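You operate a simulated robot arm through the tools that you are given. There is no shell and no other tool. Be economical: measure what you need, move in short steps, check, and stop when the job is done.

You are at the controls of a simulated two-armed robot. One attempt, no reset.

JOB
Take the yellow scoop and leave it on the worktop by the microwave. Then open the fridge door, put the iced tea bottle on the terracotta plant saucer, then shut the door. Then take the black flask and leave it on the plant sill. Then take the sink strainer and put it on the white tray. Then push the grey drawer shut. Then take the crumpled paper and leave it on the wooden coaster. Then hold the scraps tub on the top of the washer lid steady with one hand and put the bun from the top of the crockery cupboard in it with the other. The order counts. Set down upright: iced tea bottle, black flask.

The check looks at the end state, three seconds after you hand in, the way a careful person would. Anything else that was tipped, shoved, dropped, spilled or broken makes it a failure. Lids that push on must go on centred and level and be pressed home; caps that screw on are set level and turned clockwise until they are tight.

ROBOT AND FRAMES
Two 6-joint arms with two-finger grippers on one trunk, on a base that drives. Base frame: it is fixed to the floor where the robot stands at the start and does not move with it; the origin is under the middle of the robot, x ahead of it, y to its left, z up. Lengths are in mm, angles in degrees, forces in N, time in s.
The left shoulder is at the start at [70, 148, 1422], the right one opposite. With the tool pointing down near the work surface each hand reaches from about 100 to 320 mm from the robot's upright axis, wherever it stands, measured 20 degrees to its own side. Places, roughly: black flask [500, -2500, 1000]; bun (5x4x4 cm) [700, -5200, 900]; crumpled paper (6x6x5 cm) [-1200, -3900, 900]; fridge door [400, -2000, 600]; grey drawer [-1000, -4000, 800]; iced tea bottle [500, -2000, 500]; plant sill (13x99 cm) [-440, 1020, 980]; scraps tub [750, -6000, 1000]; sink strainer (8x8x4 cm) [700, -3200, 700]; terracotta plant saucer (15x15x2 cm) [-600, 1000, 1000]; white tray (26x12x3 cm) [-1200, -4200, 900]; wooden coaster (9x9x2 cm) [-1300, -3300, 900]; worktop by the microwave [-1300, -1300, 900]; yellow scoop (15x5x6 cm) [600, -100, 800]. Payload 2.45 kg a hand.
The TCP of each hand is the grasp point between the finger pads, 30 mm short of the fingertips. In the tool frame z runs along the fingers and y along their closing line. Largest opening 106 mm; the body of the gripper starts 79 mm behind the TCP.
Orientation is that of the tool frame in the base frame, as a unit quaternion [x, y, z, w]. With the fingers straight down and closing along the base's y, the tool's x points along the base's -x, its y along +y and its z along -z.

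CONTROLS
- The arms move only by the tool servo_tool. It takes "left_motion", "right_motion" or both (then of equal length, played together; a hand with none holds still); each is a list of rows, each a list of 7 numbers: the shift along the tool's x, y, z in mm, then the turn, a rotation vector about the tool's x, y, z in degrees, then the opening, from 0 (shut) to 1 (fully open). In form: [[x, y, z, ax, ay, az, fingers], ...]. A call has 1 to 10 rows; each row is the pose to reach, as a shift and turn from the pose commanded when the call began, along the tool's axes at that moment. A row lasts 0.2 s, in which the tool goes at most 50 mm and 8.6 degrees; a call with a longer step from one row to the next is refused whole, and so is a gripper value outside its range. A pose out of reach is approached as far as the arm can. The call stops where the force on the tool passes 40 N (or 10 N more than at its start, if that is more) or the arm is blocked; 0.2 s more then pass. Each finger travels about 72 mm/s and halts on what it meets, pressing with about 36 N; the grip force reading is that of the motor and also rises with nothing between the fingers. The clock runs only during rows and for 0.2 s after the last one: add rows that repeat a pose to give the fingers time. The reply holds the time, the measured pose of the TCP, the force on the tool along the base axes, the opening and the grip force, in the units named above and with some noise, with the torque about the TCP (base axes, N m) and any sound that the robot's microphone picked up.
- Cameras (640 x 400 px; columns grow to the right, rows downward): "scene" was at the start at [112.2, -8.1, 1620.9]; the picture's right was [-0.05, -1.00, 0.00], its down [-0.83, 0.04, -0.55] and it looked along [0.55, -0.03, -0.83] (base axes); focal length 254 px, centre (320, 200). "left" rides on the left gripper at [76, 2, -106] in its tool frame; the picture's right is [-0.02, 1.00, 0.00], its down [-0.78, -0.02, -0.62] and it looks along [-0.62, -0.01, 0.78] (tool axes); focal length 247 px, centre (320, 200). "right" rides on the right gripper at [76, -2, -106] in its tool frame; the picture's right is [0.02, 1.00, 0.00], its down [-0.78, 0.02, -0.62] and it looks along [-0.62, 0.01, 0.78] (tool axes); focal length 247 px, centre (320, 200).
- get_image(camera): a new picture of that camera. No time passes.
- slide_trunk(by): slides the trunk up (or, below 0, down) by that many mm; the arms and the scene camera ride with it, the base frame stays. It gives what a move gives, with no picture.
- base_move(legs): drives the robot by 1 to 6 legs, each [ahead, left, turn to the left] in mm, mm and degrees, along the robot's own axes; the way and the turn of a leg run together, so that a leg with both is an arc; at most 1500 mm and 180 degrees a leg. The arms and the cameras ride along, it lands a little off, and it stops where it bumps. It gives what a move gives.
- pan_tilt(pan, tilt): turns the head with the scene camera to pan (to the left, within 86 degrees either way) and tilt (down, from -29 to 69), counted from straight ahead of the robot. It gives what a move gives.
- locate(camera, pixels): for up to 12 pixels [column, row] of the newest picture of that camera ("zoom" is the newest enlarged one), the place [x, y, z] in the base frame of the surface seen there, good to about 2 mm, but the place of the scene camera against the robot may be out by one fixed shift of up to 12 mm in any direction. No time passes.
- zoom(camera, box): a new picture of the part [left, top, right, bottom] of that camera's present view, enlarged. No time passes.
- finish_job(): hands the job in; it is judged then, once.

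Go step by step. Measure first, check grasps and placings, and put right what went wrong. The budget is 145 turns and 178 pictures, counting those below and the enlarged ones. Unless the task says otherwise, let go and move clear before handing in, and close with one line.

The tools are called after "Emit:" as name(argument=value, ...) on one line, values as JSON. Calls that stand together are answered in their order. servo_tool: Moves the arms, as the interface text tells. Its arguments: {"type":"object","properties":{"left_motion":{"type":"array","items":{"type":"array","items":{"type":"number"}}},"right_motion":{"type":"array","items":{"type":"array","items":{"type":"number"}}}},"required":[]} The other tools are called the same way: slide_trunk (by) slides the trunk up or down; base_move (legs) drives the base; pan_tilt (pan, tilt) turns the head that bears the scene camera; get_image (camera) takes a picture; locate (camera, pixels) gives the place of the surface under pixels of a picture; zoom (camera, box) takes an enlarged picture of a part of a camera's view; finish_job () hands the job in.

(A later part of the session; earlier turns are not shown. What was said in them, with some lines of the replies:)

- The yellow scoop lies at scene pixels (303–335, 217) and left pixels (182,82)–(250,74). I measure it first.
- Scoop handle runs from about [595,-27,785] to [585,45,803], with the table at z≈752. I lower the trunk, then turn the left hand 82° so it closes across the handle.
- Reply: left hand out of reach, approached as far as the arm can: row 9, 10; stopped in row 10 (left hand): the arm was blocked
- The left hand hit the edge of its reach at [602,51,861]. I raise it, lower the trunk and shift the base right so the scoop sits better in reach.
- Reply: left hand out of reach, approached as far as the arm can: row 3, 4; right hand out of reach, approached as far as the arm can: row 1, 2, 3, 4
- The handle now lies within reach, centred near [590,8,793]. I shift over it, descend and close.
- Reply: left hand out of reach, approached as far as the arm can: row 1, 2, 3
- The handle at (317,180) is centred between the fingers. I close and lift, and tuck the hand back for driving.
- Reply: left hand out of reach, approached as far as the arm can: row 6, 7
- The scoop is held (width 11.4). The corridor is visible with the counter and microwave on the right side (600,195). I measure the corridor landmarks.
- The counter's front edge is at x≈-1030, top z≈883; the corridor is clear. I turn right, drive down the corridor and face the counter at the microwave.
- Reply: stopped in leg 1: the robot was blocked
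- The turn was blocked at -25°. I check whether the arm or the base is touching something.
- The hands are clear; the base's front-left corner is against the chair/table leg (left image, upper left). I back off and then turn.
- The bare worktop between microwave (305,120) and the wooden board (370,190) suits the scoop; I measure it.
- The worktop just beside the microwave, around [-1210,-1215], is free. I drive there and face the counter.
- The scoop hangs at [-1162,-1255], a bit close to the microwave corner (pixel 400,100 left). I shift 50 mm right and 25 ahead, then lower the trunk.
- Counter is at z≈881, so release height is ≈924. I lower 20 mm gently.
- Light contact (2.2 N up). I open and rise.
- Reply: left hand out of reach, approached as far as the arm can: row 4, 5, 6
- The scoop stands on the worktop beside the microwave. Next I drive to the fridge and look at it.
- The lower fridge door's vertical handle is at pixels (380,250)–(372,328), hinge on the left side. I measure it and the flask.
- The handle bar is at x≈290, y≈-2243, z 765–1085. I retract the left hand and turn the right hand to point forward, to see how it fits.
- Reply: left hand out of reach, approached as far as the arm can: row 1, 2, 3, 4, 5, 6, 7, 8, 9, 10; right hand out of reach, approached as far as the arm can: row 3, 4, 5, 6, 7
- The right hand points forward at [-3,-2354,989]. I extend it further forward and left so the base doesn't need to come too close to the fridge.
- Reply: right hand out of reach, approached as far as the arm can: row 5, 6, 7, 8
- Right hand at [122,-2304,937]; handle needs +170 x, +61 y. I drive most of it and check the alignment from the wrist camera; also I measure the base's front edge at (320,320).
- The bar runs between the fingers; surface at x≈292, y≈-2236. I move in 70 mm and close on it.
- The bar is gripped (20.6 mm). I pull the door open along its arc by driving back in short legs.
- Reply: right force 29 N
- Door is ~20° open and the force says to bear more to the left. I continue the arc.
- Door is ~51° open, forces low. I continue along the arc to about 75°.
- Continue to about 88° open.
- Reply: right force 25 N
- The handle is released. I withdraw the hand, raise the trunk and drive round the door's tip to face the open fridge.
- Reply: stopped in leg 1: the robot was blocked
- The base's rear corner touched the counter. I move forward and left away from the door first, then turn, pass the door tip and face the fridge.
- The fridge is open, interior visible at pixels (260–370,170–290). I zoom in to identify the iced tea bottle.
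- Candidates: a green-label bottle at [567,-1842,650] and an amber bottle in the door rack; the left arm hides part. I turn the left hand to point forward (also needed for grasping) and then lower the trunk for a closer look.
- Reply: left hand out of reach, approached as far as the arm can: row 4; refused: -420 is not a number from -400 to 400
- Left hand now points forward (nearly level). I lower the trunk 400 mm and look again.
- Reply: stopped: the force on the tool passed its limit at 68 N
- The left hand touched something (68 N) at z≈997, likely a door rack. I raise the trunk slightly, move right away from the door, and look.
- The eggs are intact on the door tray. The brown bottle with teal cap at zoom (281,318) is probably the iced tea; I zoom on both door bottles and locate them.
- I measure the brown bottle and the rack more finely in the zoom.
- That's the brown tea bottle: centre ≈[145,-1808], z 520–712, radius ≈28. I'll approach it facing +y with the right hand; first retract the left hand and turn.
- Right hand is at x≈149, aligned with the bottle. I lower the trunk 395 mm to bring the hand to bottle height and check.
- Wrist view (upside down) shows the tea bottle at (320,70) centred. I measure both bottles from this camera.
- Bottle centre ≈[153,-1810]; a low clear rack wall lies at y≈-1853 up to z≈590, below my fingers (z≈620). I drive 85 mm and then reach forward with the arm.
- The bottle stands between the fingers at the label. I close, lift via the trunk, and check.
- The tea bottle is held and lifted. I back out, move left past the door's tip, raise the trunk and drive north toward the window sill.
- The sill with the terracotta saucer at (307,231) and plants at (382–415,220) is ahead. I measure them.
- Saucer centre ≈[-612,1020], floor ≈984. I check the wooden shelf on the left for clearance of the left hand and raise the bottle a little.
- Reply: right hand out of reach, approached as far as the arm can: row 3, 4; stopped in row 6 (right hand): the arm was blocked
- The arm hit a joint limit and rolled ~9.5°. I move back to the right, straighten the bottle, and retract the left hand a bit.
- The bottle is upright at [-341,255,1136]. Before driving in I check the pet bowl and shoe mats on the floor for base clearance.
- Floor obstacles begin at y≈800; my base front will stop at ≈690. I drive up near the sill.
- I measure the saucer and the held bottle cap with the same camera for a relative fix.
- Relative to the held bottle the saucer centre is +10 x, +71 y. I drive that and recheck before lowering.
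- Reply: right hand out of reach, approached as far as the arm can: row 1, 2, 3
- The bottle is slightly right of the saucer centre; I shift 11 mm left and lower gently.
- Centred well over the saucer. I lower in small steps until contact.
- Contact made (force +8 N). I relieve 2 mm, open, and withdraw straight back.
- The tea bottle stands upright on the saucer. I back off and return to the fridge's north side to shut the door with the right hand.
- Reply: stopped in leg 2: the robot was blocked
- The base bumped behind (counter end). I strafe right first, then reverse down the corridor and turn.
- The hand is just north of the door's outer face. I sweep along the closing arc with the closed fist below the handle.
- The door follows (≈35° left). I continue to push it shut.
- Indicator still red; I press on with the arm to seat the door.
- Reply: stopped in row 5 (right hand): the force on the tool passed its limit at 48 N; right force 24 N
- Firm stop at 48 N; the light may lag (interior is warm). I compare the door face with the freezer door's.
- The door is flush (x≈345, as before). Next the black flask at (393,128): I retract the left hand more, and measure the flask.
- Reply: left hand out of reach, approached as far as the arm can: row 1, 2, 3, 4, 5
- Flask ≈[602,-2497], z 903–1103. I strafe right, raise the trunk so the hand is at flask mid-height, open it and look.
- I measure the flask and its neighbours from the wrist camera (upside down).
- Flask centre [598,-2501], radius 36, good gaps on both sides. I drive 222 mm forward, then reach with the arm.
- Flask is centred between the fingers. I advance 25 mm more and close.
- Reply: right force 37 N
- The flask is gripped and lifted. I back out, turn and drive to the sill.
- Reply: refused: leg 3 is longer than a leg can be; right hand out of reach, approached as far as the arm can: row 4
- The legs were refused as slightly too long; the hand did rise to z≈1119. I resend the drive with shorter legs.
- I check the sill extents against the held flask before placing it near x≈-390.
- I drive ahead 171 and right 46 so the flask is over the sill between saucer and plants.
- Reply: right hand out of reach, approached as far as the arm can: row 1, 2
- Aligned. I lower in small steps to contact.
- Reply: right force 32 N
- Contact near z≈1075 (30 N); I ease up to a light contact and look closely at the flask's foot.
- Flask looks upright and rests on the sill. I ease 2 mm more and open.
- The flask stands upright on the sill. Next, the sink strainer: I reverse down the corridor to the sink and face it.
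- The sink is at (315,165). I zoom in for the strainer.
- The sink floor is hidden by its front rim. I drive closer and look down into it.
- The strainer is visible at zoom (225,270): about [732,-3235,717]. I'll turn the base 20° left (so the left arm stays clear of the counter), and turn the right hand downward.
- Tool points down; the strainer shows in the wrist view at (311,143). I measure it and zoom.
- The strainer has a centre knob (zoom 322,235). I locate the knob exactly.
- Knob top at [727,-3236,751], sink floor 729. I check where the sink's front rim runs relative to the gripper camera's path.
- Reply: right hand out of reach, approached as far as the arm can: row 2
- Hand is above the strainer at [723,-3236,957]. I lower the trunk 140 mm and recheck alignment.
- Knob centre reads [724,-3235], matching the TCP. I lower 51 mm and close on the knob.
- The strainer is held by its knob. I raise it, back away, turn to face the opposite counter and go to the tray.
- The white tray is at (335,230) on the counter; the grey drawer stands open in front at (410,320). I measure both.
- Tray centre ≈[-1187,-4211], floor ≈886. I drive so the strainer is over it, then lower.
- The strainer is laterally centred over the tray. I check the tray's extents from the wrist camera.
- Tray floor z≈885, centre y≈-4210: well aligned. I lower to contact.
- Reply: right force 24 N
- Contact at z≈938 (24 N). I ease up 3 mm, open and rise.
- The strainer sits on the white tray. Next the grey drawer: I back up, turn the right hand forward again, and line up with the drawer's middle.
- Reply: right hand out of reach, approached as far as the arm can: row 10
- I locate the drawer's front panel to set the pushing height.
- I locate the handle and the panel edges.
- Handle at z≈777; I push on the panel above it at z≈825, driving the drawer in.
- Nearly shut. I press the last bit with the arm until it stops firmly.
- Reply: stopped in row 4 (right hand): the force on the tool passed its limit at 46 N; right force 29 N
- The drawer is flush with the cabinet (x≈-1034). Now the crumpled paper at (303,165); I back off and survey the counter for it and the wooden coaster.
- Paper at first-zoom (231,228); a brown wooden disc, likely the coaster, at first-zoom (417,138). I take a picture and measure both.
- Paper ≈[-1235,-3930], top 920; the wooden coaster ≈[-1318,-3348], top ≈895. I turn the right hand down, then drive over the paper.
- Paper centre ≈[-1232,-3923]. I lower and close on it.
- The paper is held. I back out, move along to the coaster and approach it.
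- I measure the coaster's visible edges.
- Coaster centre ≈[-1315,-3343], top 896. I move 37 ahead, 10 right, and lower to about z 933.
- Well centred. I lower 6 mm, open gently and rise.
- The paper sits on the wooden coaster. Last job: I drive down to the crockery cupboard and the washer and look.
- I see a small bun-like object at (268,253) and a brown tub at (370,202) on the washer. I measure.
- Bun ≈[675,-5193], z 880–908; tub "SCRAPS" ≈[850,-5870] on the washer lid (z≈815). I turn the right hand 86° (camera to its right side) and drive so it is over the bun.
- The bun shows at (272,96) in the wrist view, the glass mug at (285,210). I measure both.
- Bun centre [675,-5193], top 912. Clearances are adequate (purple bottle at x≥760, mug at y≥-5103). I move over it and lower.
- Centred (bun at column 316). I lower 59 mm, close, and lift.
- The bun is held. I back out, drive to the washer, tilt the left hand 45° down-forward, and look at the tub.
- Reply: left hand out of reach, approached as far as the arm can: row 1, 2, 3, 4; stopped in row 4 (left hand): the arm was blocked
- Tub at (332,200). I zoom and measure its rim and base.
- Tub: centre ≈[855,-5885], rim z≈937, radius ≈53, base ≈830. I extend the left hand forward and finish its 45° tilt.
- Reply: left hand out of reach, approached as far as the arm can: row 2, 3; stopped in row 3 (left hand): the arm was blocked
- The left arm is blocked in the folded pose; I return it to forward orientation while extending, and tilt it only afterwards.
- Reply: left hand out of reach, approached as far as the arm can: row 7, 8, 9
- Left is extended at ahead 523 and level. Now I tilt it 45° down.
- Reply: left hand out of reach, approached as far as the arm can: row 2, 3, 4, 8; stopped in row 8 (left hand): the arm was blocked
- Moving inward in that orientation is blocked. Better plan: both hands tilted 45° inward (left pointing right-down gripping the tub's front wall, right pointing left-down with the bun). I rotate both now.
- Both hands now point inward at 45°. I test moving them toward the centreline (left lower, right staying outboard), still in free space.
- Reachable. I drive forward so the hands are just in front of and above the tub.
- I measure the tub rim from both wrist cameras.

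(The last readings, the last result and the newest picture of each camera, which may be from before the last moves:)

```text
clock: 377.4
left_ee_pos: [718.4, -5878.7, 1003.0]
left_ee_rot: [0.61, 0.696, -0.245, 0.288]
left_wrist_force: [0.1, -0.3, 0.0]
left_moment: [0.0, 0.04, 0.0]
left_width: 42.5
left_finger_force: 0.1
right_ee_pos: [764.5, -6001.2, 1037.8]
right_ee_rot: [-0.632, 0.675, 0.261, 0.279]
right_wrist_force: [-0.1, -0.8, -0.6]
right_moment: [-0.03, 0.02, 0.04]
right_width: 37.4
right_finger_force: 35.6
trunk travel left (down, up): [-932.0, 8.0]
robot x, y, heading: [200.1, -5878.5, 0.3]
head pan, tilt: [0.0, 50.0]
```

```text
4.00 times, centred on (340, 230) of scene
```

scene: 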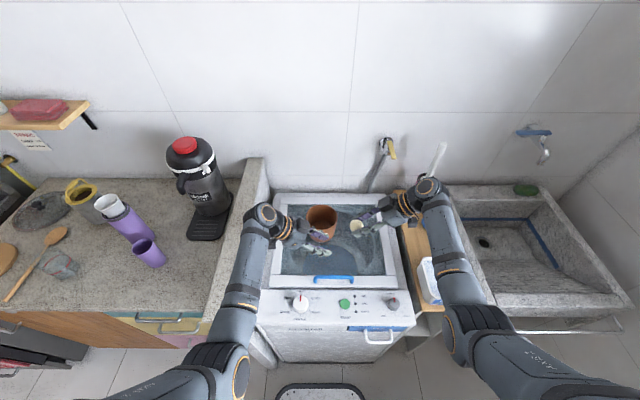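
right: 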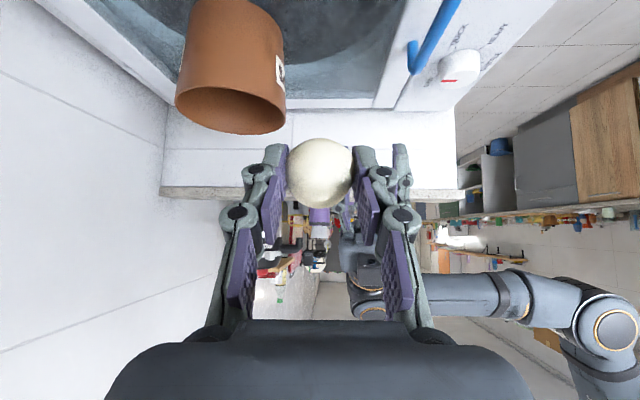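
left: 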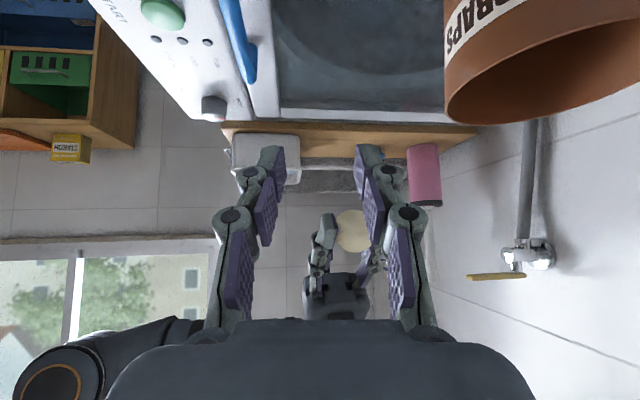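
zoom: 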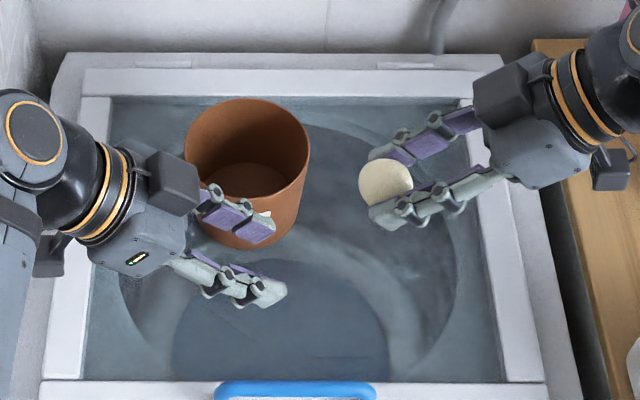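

Rim z≈942, centre ≈[863,-5883], radius 53; front wall at x≈811. I drive 92 mm forward so the left fingers straddle the front wall from above.

Emit:
base_move(legs=[[92, 0, 0]])

Emit:
get_image(camera="scene")

```text
clock: 378.5
left_ee_pos: [804.6, -5876.9, 1005.4]
left_ee_rot: [0.61, 0.696, -0.244, 0.29]
left_wrist_force: [-0.8, 0.9, -0.3]
left_moment: [0.0, 0.0, 0.04]
left_width: 42.5
left_finger_force: 0.1
right_ee_pos: [848.9, -6000.4, 1042.0]
right_ee_rot: [-0.633, 0.673, 0.26, 0.281]
right_wrist_force: [0.0, -0.4, -0.5]
right_moment: [-0.03, 0.0, -0.02]
right_width: 37.2
right_finger_force: 36.4
trunk travel left (down, up): [-932.0, 8.0]
robot x, y, heading: [291.9, -5879.5, 0.4]
head pan, tilt: [0.0, 50.0]
```

```text
53 pictures are left
```

scene: 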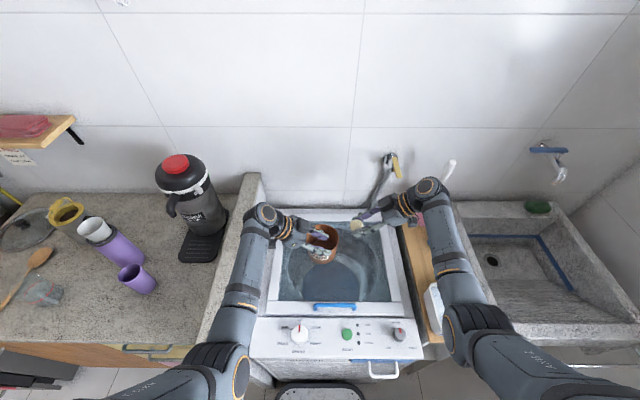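

I shift 6 mm forward and lower the left fingers astride the front wall.

Emit:
servo_tool(left_motion=[[0, 6, 0, 0, 0, 0, 0.4], [11, 6, 11, 0, 0, 0, 0.4], [22, 6, 22, 0, 0, 0, 0.4], [33, 6, 33, 0, 0, 0, 0.4], [45, 6, 44, 0, 0, 0, 0.4], [45, 6, 44, 0, 0, 0, 0.4]])

Emit:
get_image(camera="left")

Emit:
zoom(camera="scene", box=[260, 190, 420, 290])

```text
clock: 379.9
left_ee_pos: [815.4, -5875.8, 942.2]
left_ee_rot: [0.61, 0.696, -0.245, 0.289]
left_wrist_force: [0.2, -0.8, -0.5]
left_moment: [-0.02, 0.03, 0.0]
left_width: 42.4
left_finger_force: 0.0
right_ee_pos: [853.6, -6000.2, 1037.7]
right_ee_rot: [-0.632, 0.675, 0.26, 0.279]
right_wrist_force: [0.6, -0.6, 0.1]
right_moment: [0.02, 0.02, 0.0]
right_width: 37.4
right_finger_force: 36.3
trunk travel left (down, up): [-932.0, 8.0]
robot x, y, heading: [293.4, -5875.4, 0.3]
head pan, tilt: [0.0, 50.0]
```

```text
52 pictures are left
```

left: 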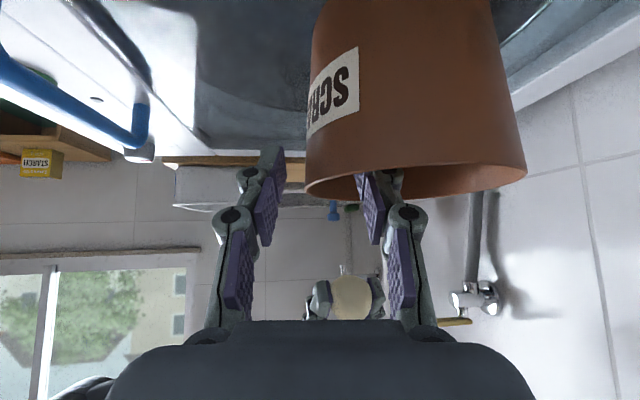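

```text
4.00 times, centred on (340, 240) of scene
```

zoom: 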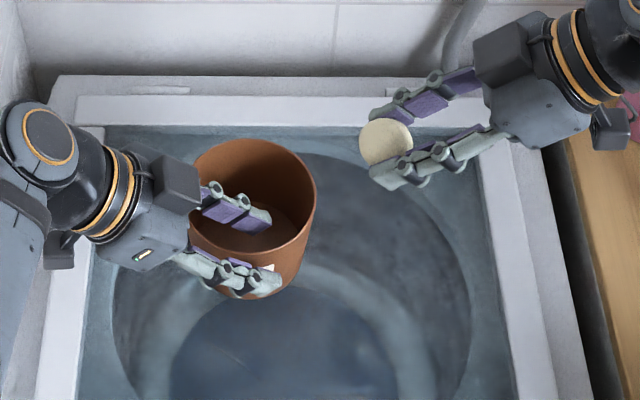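

The fingers straddle the front wall (edge at column 307). I shift back 3 mm and close on it.

Emit:
servo_tool(left_motion=[[0, -3, 0, 0, 0, 0, 0.4], [0, -3, 0, 0, 0, 0, 0.25], [0, -3, 0, 0, 0, 0, 0.1], [0, -3, 0, 0, 0, 0, 0.0], [0, -3, 0, 0, 0, 0, 0.0], [0, -3, 0, 0, 0, 0, 0.0]])

Emit:
get_image(camera="left")

Emit:
get_image(camera="right")

```text
clock: 381.3
left_ee_pos: [810.8, -5875.0, 941.9]
left_ee_rot: [0.609, 0.697, -0.244, 0.289]
left_wrist_force: [0.4, -0.6, 1.3]
left_moment: [0.22, -0.18, 0.06]
left_width: 7.9
left_finger_force: 36.0
right_ee_pos: [852.6, -5998.2, 1038.7]
right_ee_rot: [-0.632, 0.674, 0.261, 0.279]
right_wrist_force: [0.2, 0.4, 0.3]
right_moment: [-0.01, -0.02, 0.02]
right_width: 37.6
right_finger_force: 36.3
trunk travel left (down, up): [-932.0, 8.0]
robot x, y, heading: [288.9, -5878.6, 0.5]
head pan, tilt: [0.0, 50.0]
```

```text
50 pictures are left
```

left: 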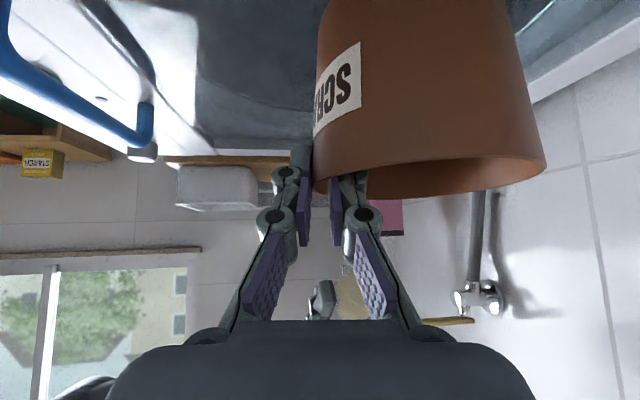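

```text
49 pictures are left
```

right: 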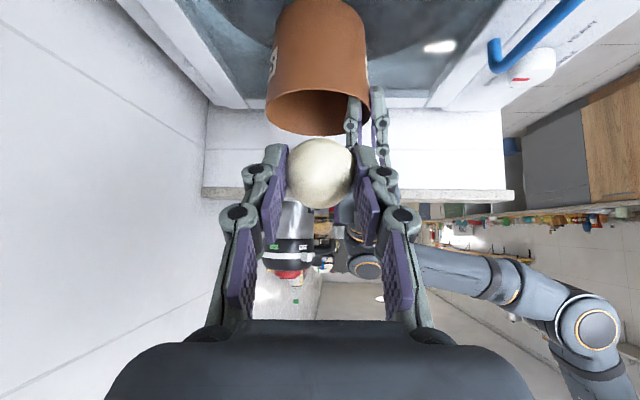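

Tub wall is gripped (7.9 mm). Now I bring the bun over the tub at height.

Emit:
servo_tool(left_motion=[[0, 0, 0, 0, 0, 0, 0], [0, 0, 0, 0, 0, 0, 0], [0, 0, 0, 0, 0, 0, 0], [0, 0, 0, 0, 0, 0, 0], [0, 0, 0, 0, 0, 0, 0]], right_motion=[[-17, -2, 17, 0, 0, 0, 0.2], [-35, -5, 35, 0, 0, 0, 0.2], [-52, -7, 52, 0, 0, 0, 0.2], [-69, -10, 69, 0, 0, 0, 0.2], [-69, -10, 69, 0, 0, 0, 0.2]])

Emit:
get_image(camera="right")

Emit:
zoom(camera="scene", box=[260, 170, 420, 280])

```text
clock: 382.5
left_ee_pos: [812.3, -5875.2, 942.6]
left_ee_rot: [0.609, 0.698, -0.243, 0.289]
left_wrist_force: [-1.0, 1.1, 4.1]
left_moment: [0.31, -0.2, 0.05]
left_width: 7.8
left_finger_force: 35.7
right_ee_pos: [869.3, -5902.1, 1040.8]
right_ee_rot: [-0.632, 0.674, 0.26, 0.279]
right_wrist_force: [-0.2, 0.1, -1.8]
right_moment: [0.01, 0.01, 0.01]
right_width: 37.4
right_finger_force: 36.6
trunk travel left (down, up): [-932.0, 8.0]
robot x, y, heading: [292.0, -5880.3, 0.4]
head pan, tilt: [0.0, 50.0]
```

```text
48 pictures are left
```

right: 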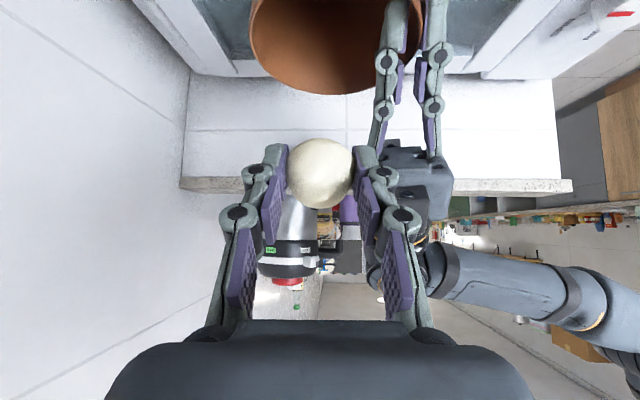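

```text
3.64 times, centred on (340, 225) of scene
```

zoom: 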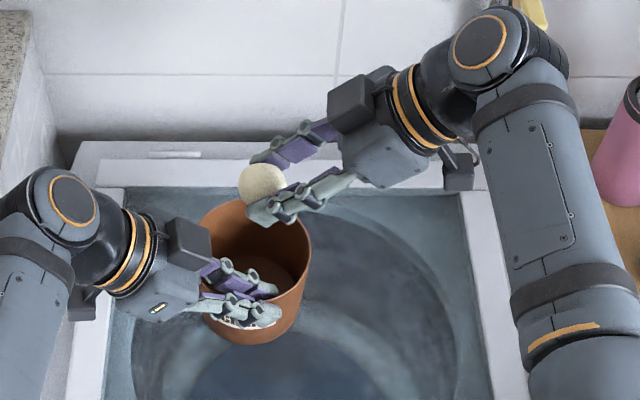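

Geometry is good. I lower the bun into the tub mouth.

Emit:
servo_tool(left_motion=[[0, 0, 0, 0, 0, 0, 0], [0, 0, 0, 0, 0, 0, 0], [0, 0, 0, 0, 0, 0, 0], [0, 0, 0, 0, 0, 0, 0], [0, 0, 0, 0, 0, 0, 0], [0, 0, 0, 0, 0, 0, 0]], right_motion=[[15, -4, 15, 0, 0, 0, 0.2], [30, -4, 30, 0, 0, 0, 0.2], [42, -4, 42, 0, 0, 0, 0.2], [52, -4, 52, 0, 0, 0, 0.2], [60, -4, 60, 0, 0, 0, 0.2], [60, -4, 60, 0, 0, 0, 0.2]])

Emit:
get_image(camera="right")

Emit:
zoom(camera="scene", box=[260, 170, 420, 280])

```text
clock: 383.9
left_ee_pos: [812.7, -5876.2, 944.8]
left_ee_rot: [0.609, 0.697, -0.243, 0.29]
left_wrist_force: [18.8, -6.2, -6.1]
left_moment: [0.61, -0.08, -0.19]
left_width: 7.5
left_finger_force: 36.0
right_ee_pos: [874.4, -5902.0, 955.5]
right_ee_rot: [-0.633, 0.673, 0.261, 0.28]
right_wrist_force: [-12.7, 7.3, 21.7]
right_moment: [0.11, -0.47, 0.24]
right_width: 37.1
right_finger_force: 35.6
trunk travel left (down, up): [-932.0, 8.0]
robot x, y, heading: [293.8, -5876.1, 0.4]
head pan, tilt: [0.0, 50.0]
```

```text
46 pictures are left
```

right: 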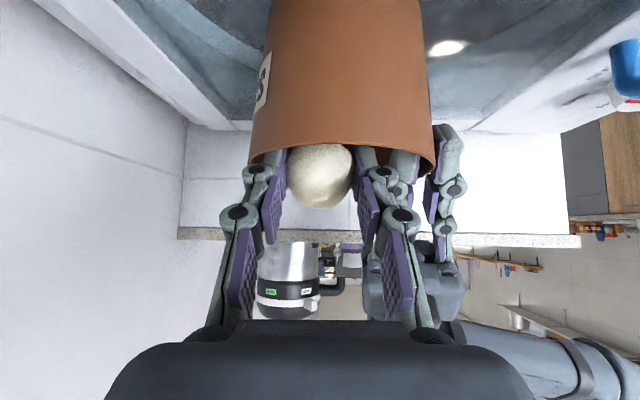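

```text
3.64 times, centred on (340, 225) of scene
```

zoom: 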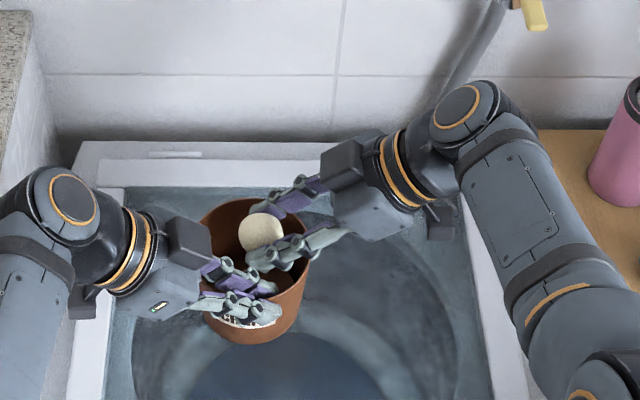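

The right hand lightly touches the rim (21 N). I raise it 12 mm and shift 4 mm back, then check the force.

Emit:
servo_tool(left_motion=[[0, 0, 0, 0, 0, 0, 0], [0, 0, 0, 0, 0, 0, 0], [0, 0, 0, 0, 0, 0, 0]], right_motion=[[-5, 1, -5, 0, 0, 0, 0.2], [-10, 3, -10, 0, 0, 0, 0.2], [-10, 3, -10, 0, 0, 0, 0.2]])

Emit:
get_image(camera="right")

```text
clock: 384.7
left_ee_pos: [810.3, -5876.5, 942.0]
left_ee_rot: [0.61, 0.696, -0.245, 0.289]
left_wrist_force: [-1.5, -1.8, 6.1]
left_moment: [-0.15, -0.18, -0.11]
left_width: 7.1
left_finger_force: 35.6
right_ee_pos: [871.1, -5903.6, 968.8]
right_ee_rot: [-0.633, 0.674, 0.26, 0.279]
right_wrist_force: [-0.1, 0.9, -0.5]
right_moment: [0.0, -0.02, 0.02]
right_width: 37.5
right_finger_force: 36.3
trunk travel left (down, up): [-932.0, 8.0]
robot x, y, heading: [294.6, -5877.6, 0.6]
head pan, tilt: [0.0, 50.0]
```

```text
44 pictures are left
```

right: 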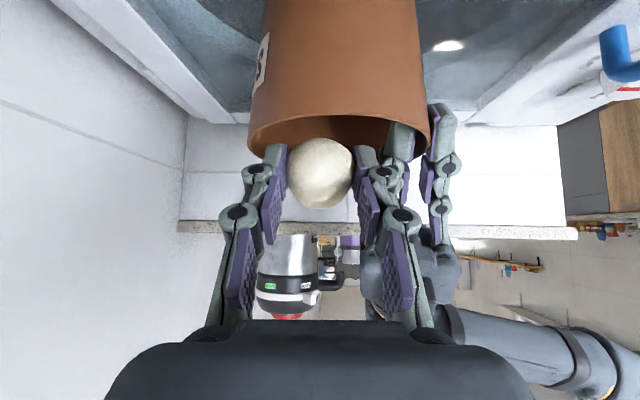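

Free of contact, bun directly over the mouth with the left hand holding the tub. I release it and rise.

Emit:
servo_tool(left_motion=[[0, 0, 0, 0, 0, 0, 0], [0, 0, 0, 0, 0, 0, 0], [0, 0, 0, 0, 0, 0, 0], [0, 0, 0, 0, 0, 0, 0], [0, 0, 0, 0, 0, 0, 0], [0, 0, 0, 0, 0, 0, 0], [0, 0, 0, 0, 0, 0, 0]], right_motion=[[0, 0, 0, 0, 0, 0, 0.4], [0, 0, 0, 0, 0, 0, 0.55], [0, 0, 0, 0, 0, 0, 0.6], [0, 0, 0, 0, 0, 0, 0.6], [-15, 0, -15, 0, 0, 0, 0.6], [-35, 0, -35, 0, 0, 0, 0.6], [-50, 0, -60, 0, 0, 0, 0.6]])

Emit:
get_image(camera="right")

Emit:
zoom(camera="scene", box=[260, 170, 420, 280])

```text
clock: 386.3
left_ee_pos: [811.1, -5874.7, 942.7]
left_ee_rot: [0.61, 0.697, -0.245, 0.288]
left_wrist_force: [-0.6, 0.0, 4.4]
left_moment: [0.17, -0.21, 0.05]
left_width: 7.2
left_finger_force: 34.4
right_ee_pos: [869.7, -5908.2, 1047.1]
right_ee_rot: [-0.632, 0.674, 0.26, 0.279]
right_wrist_force: [0.5, 0.3, 0.1]
right_moment: [0.01, 0.01, 0.02]
right_width: 63.8
right_finger_force: 0.1
trunk travel left (down, up): [-932.0, 8.0]
robot x, y, heading: [295.9, -5880.5, 0.6]
head pan, tilt: [0.0, 50.0]
```

```text
43 pictures are left
```

right: 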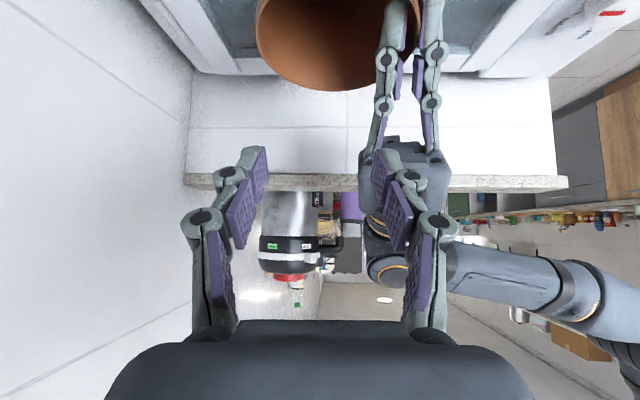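

```text
3.64 times, centred on (340, 225) of scene
```

zoom: 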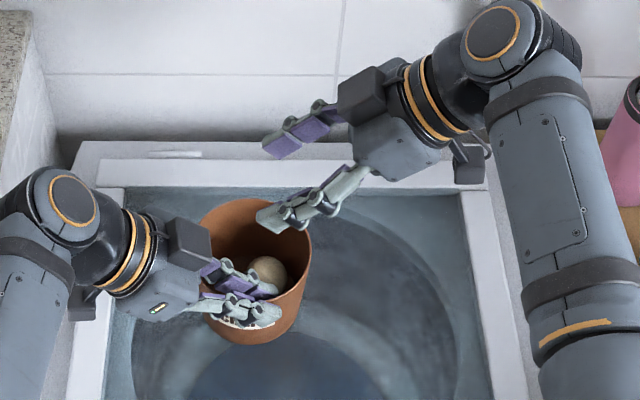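

The bun is in the tub. I move the right hand away, then release the tub gently and lift the left hand out.

Emit:
servo_tool(right_motion=[[20, 0, -20, 0, 0, 0, 0.6], [40, 0, -40, 0, 0, 0, 0.6], [60, 0, -60, 0, 0, 0, 0.6], [75, 0, -75, 0, 0, 0, 0.6]], left_motion=[[0, 0, 0, 0, 0, 0, 0], [0, 0, 0, 0, 0, 0, 0], [0, 0, 0, 0, 0, 0, 0], [0, 0, 0, 0, 0, 0, 0]])

Emit:
servo_tool(left_motion=[[0, 0, 0, 0, 0, 0, 0.12], [0, 0, 0, 0, 0, 0, 0.22], [0, 0, 0, 0, 0, 0, 0.22], [-10, 0, -10, 0, 0, 0, 0.22], [-25, 0, -25, 0, 0, 0, 0.22], [-45, 0, -45, 0, 0, 0, 0.22], [-60, 0, -60, 0, 0, 0, 0.22]])

Emit:
get_image(camera="scene")

Emit:
zoom(camera="scene", box=[260, 170, 420, 280])

```text
clock: 387.3
left_ee_pos: [811.1, -5876.1, 943.2]
left_ee_rot: [0.609, 0.698, -0.243, 0.288]
left_wrist_force: [-1.5, 1.2, 6.1]
left_moment: [0.32, -0.26, 0.17]
left_width: 7.5
left_finger_force: 35.2
right_ee_pos: [863.7, -6017.0, 1048.5]
right_ee_rot: [-0.633, 0.674, 0.261, 0.279]
right_wrist_force: [-0.5, 0.6, 1.1]
right_moment: [-0.01, -0.01, -0.02]
right_width: 63.6
right_finger_force: 0.1
trunk travel left (down, up): [-932.0, 8.0]
robot x, y, heading: [293.0, -5878.6, 0.4]
head pan, tilt: [0.0, 50.0]
```

```text
clock: 388.9
left_ee_pos: [809.6, -5875.0, 1026.1]
left_ee_rot: [0.609, 0.697, -0.245, 0.288]
left_wrist_force: [-0.3, 0.2, 0.7]
left_moment: [0.0, -0.01, 0.02]
left_width: 23.2
left_finger_force: 0.0
right_ee_pos: [864.4, -6016.0, 1048.7]
right_ee_rot: [-0.632, 0.674, 0.261, 0.279]
right_wrist_force: [0.1, -0.4, -0.6]
right_moment: [-0.01, 0.0, -0.02]
right_width: 63.7
right_finger_force: 0.0
trunk travel left (down, up): [-932.0, 8.0]
robot x, y, heading: [290.8, -5880.3, 0.7]
head pan, tilt: [0.0, 50.0]
```

```text
41 pictures are left
```

scene: 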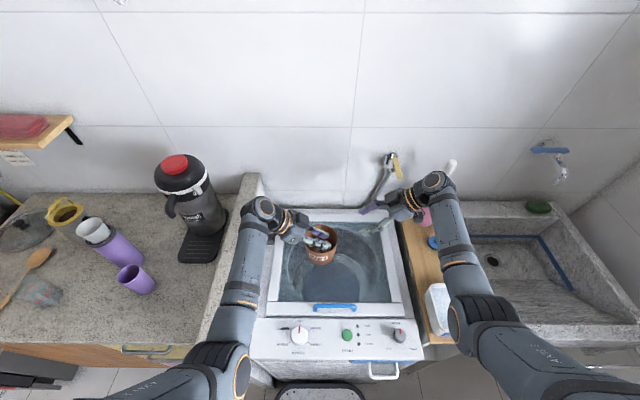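

```text
3.64 times, centred on (340, 225) of scene
```

zoom: 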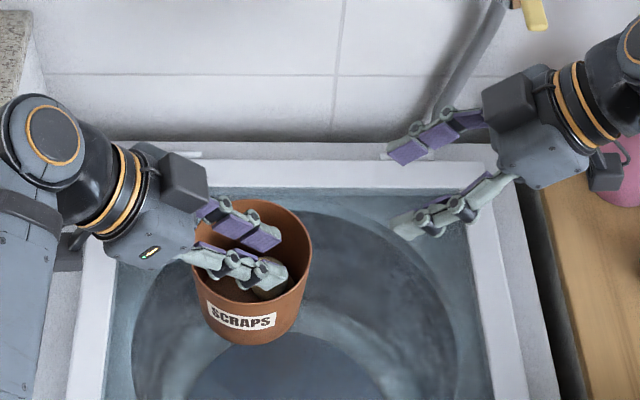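

The tub is upright with the bun inside. I back away and take final views.

Emit:
base_move(legs=[[-600, 0, 0]])

Emit:
zoom(camera="scene", box=[220, 60, 420, 220])

Emit:
pan_tilt(pan=80, tilt=20)

Emit:
get_image(camera="scene")

```text
clock: 392.3
left_ee_pos: [216.9, -5881.2, 1025.7]
left_ee_rot: [0.608, 0.698, -0.245, 0.288]
left_wrist_force: [-1.1, -0.8, 0.7]
left_moment: [-0.01, 0.03, -0.03]
left_width: 23.3
left_finger_force: 0.1
right_ee_pos: [270.0, -6020.9, 1047.5]
right_ee_rot: [-0.634, 0.673, 0.262, 0.278]
right_wrist_force: [-0.1, 0.1, -0.2]
right_moment: [-0.01, -0.01, -0.01]
right_width: 63.4
right_finger_force: 0.0
trunk travel left (down, up): [-932.0, 8.0]
robot x, y, heading: [-297.8, -5882.5, 0.6]
head pan, tilt: [0.0, 50.0]
```

```text
2.50 times, centred on (320, 140) of scene
```

zoom: 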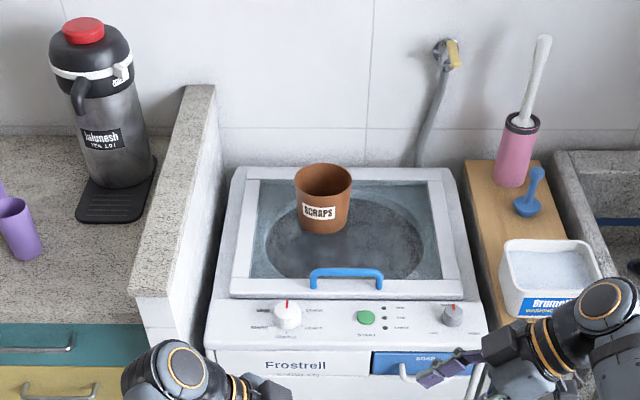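

```text
clock: 393.8
left_ee_pos: [214.3, -5881.4, 1026.0]
left_ee_rot: [0.609, 0.697, -0.246, 0.289]
left_wrist_force: [1.4, 0.8, -0.2]
left_moment: [-0.02, -0.01, -0.02]
left_width: 23.5
left_finger_force: 0.1
right_ee_pos: [270.4, -6019.7, 1047.9]
right_ee_rot: [-0.634, 0.673, 0.261, 0.278]
right_wrist_force: [-0.1, 0.1, 0.1]
right_moment: [0.0, 0.03, 0.01]
right_width: 63.5
right_finger_force: 0.2
trunk travel left (down, up): [-932.0, 8.0]
robot x, y, heading: [-304.2, -5883.7, 0.6]
head pan, tilt: [80.0, 20.0]
```

```text
38 pictures are left
```

scene: 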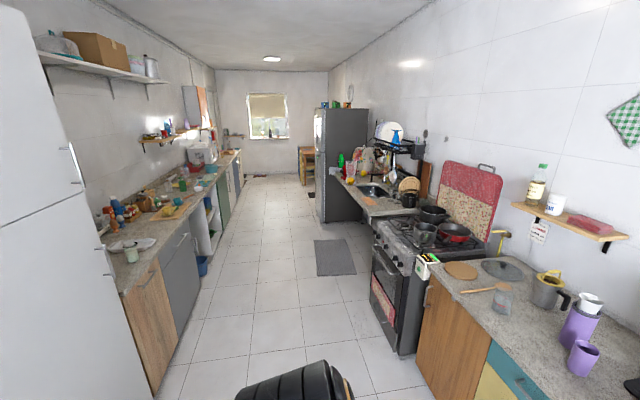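

Everything looks in order from here; I zoom once on the fridge and counter for a last check.

Emit:
zoom(camera="scene", box=[230, 80, 400, 230])

Emit:
zoom(camera="scene", box=[90, 130, 250, 290])

```text
2.67 times, centred on (315, 155) of scene
```

zoom: 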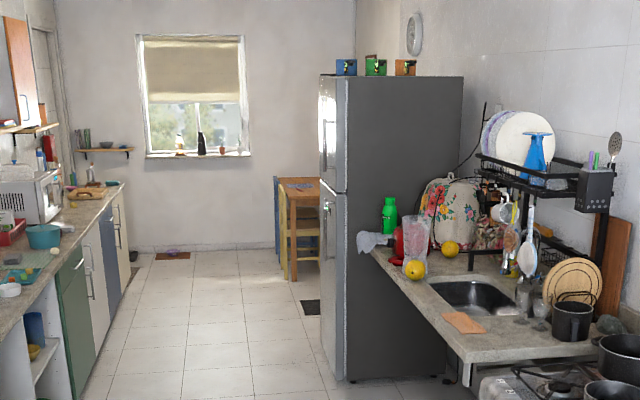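

```text
2.50 times, centred on (170, 210) of scene
```

zoom: 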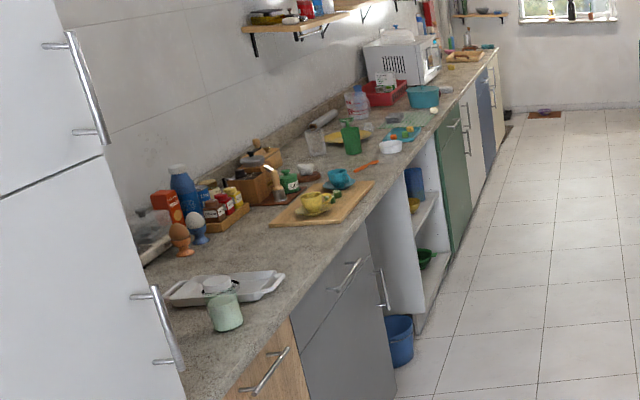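

The fridge door is shut, the bottle and flask stand upright on the sill, the drawer is closed, and the strainer, paper and bun are in place. I hand in.

Emit:
finish_job()

```text
The job is handed in.
```

All seven steps were done in the order you gave, and the job is handed in. In the final views the tea bottle and flask are upright, the fridge and drawer are shut, and the bun is in the upright tub.
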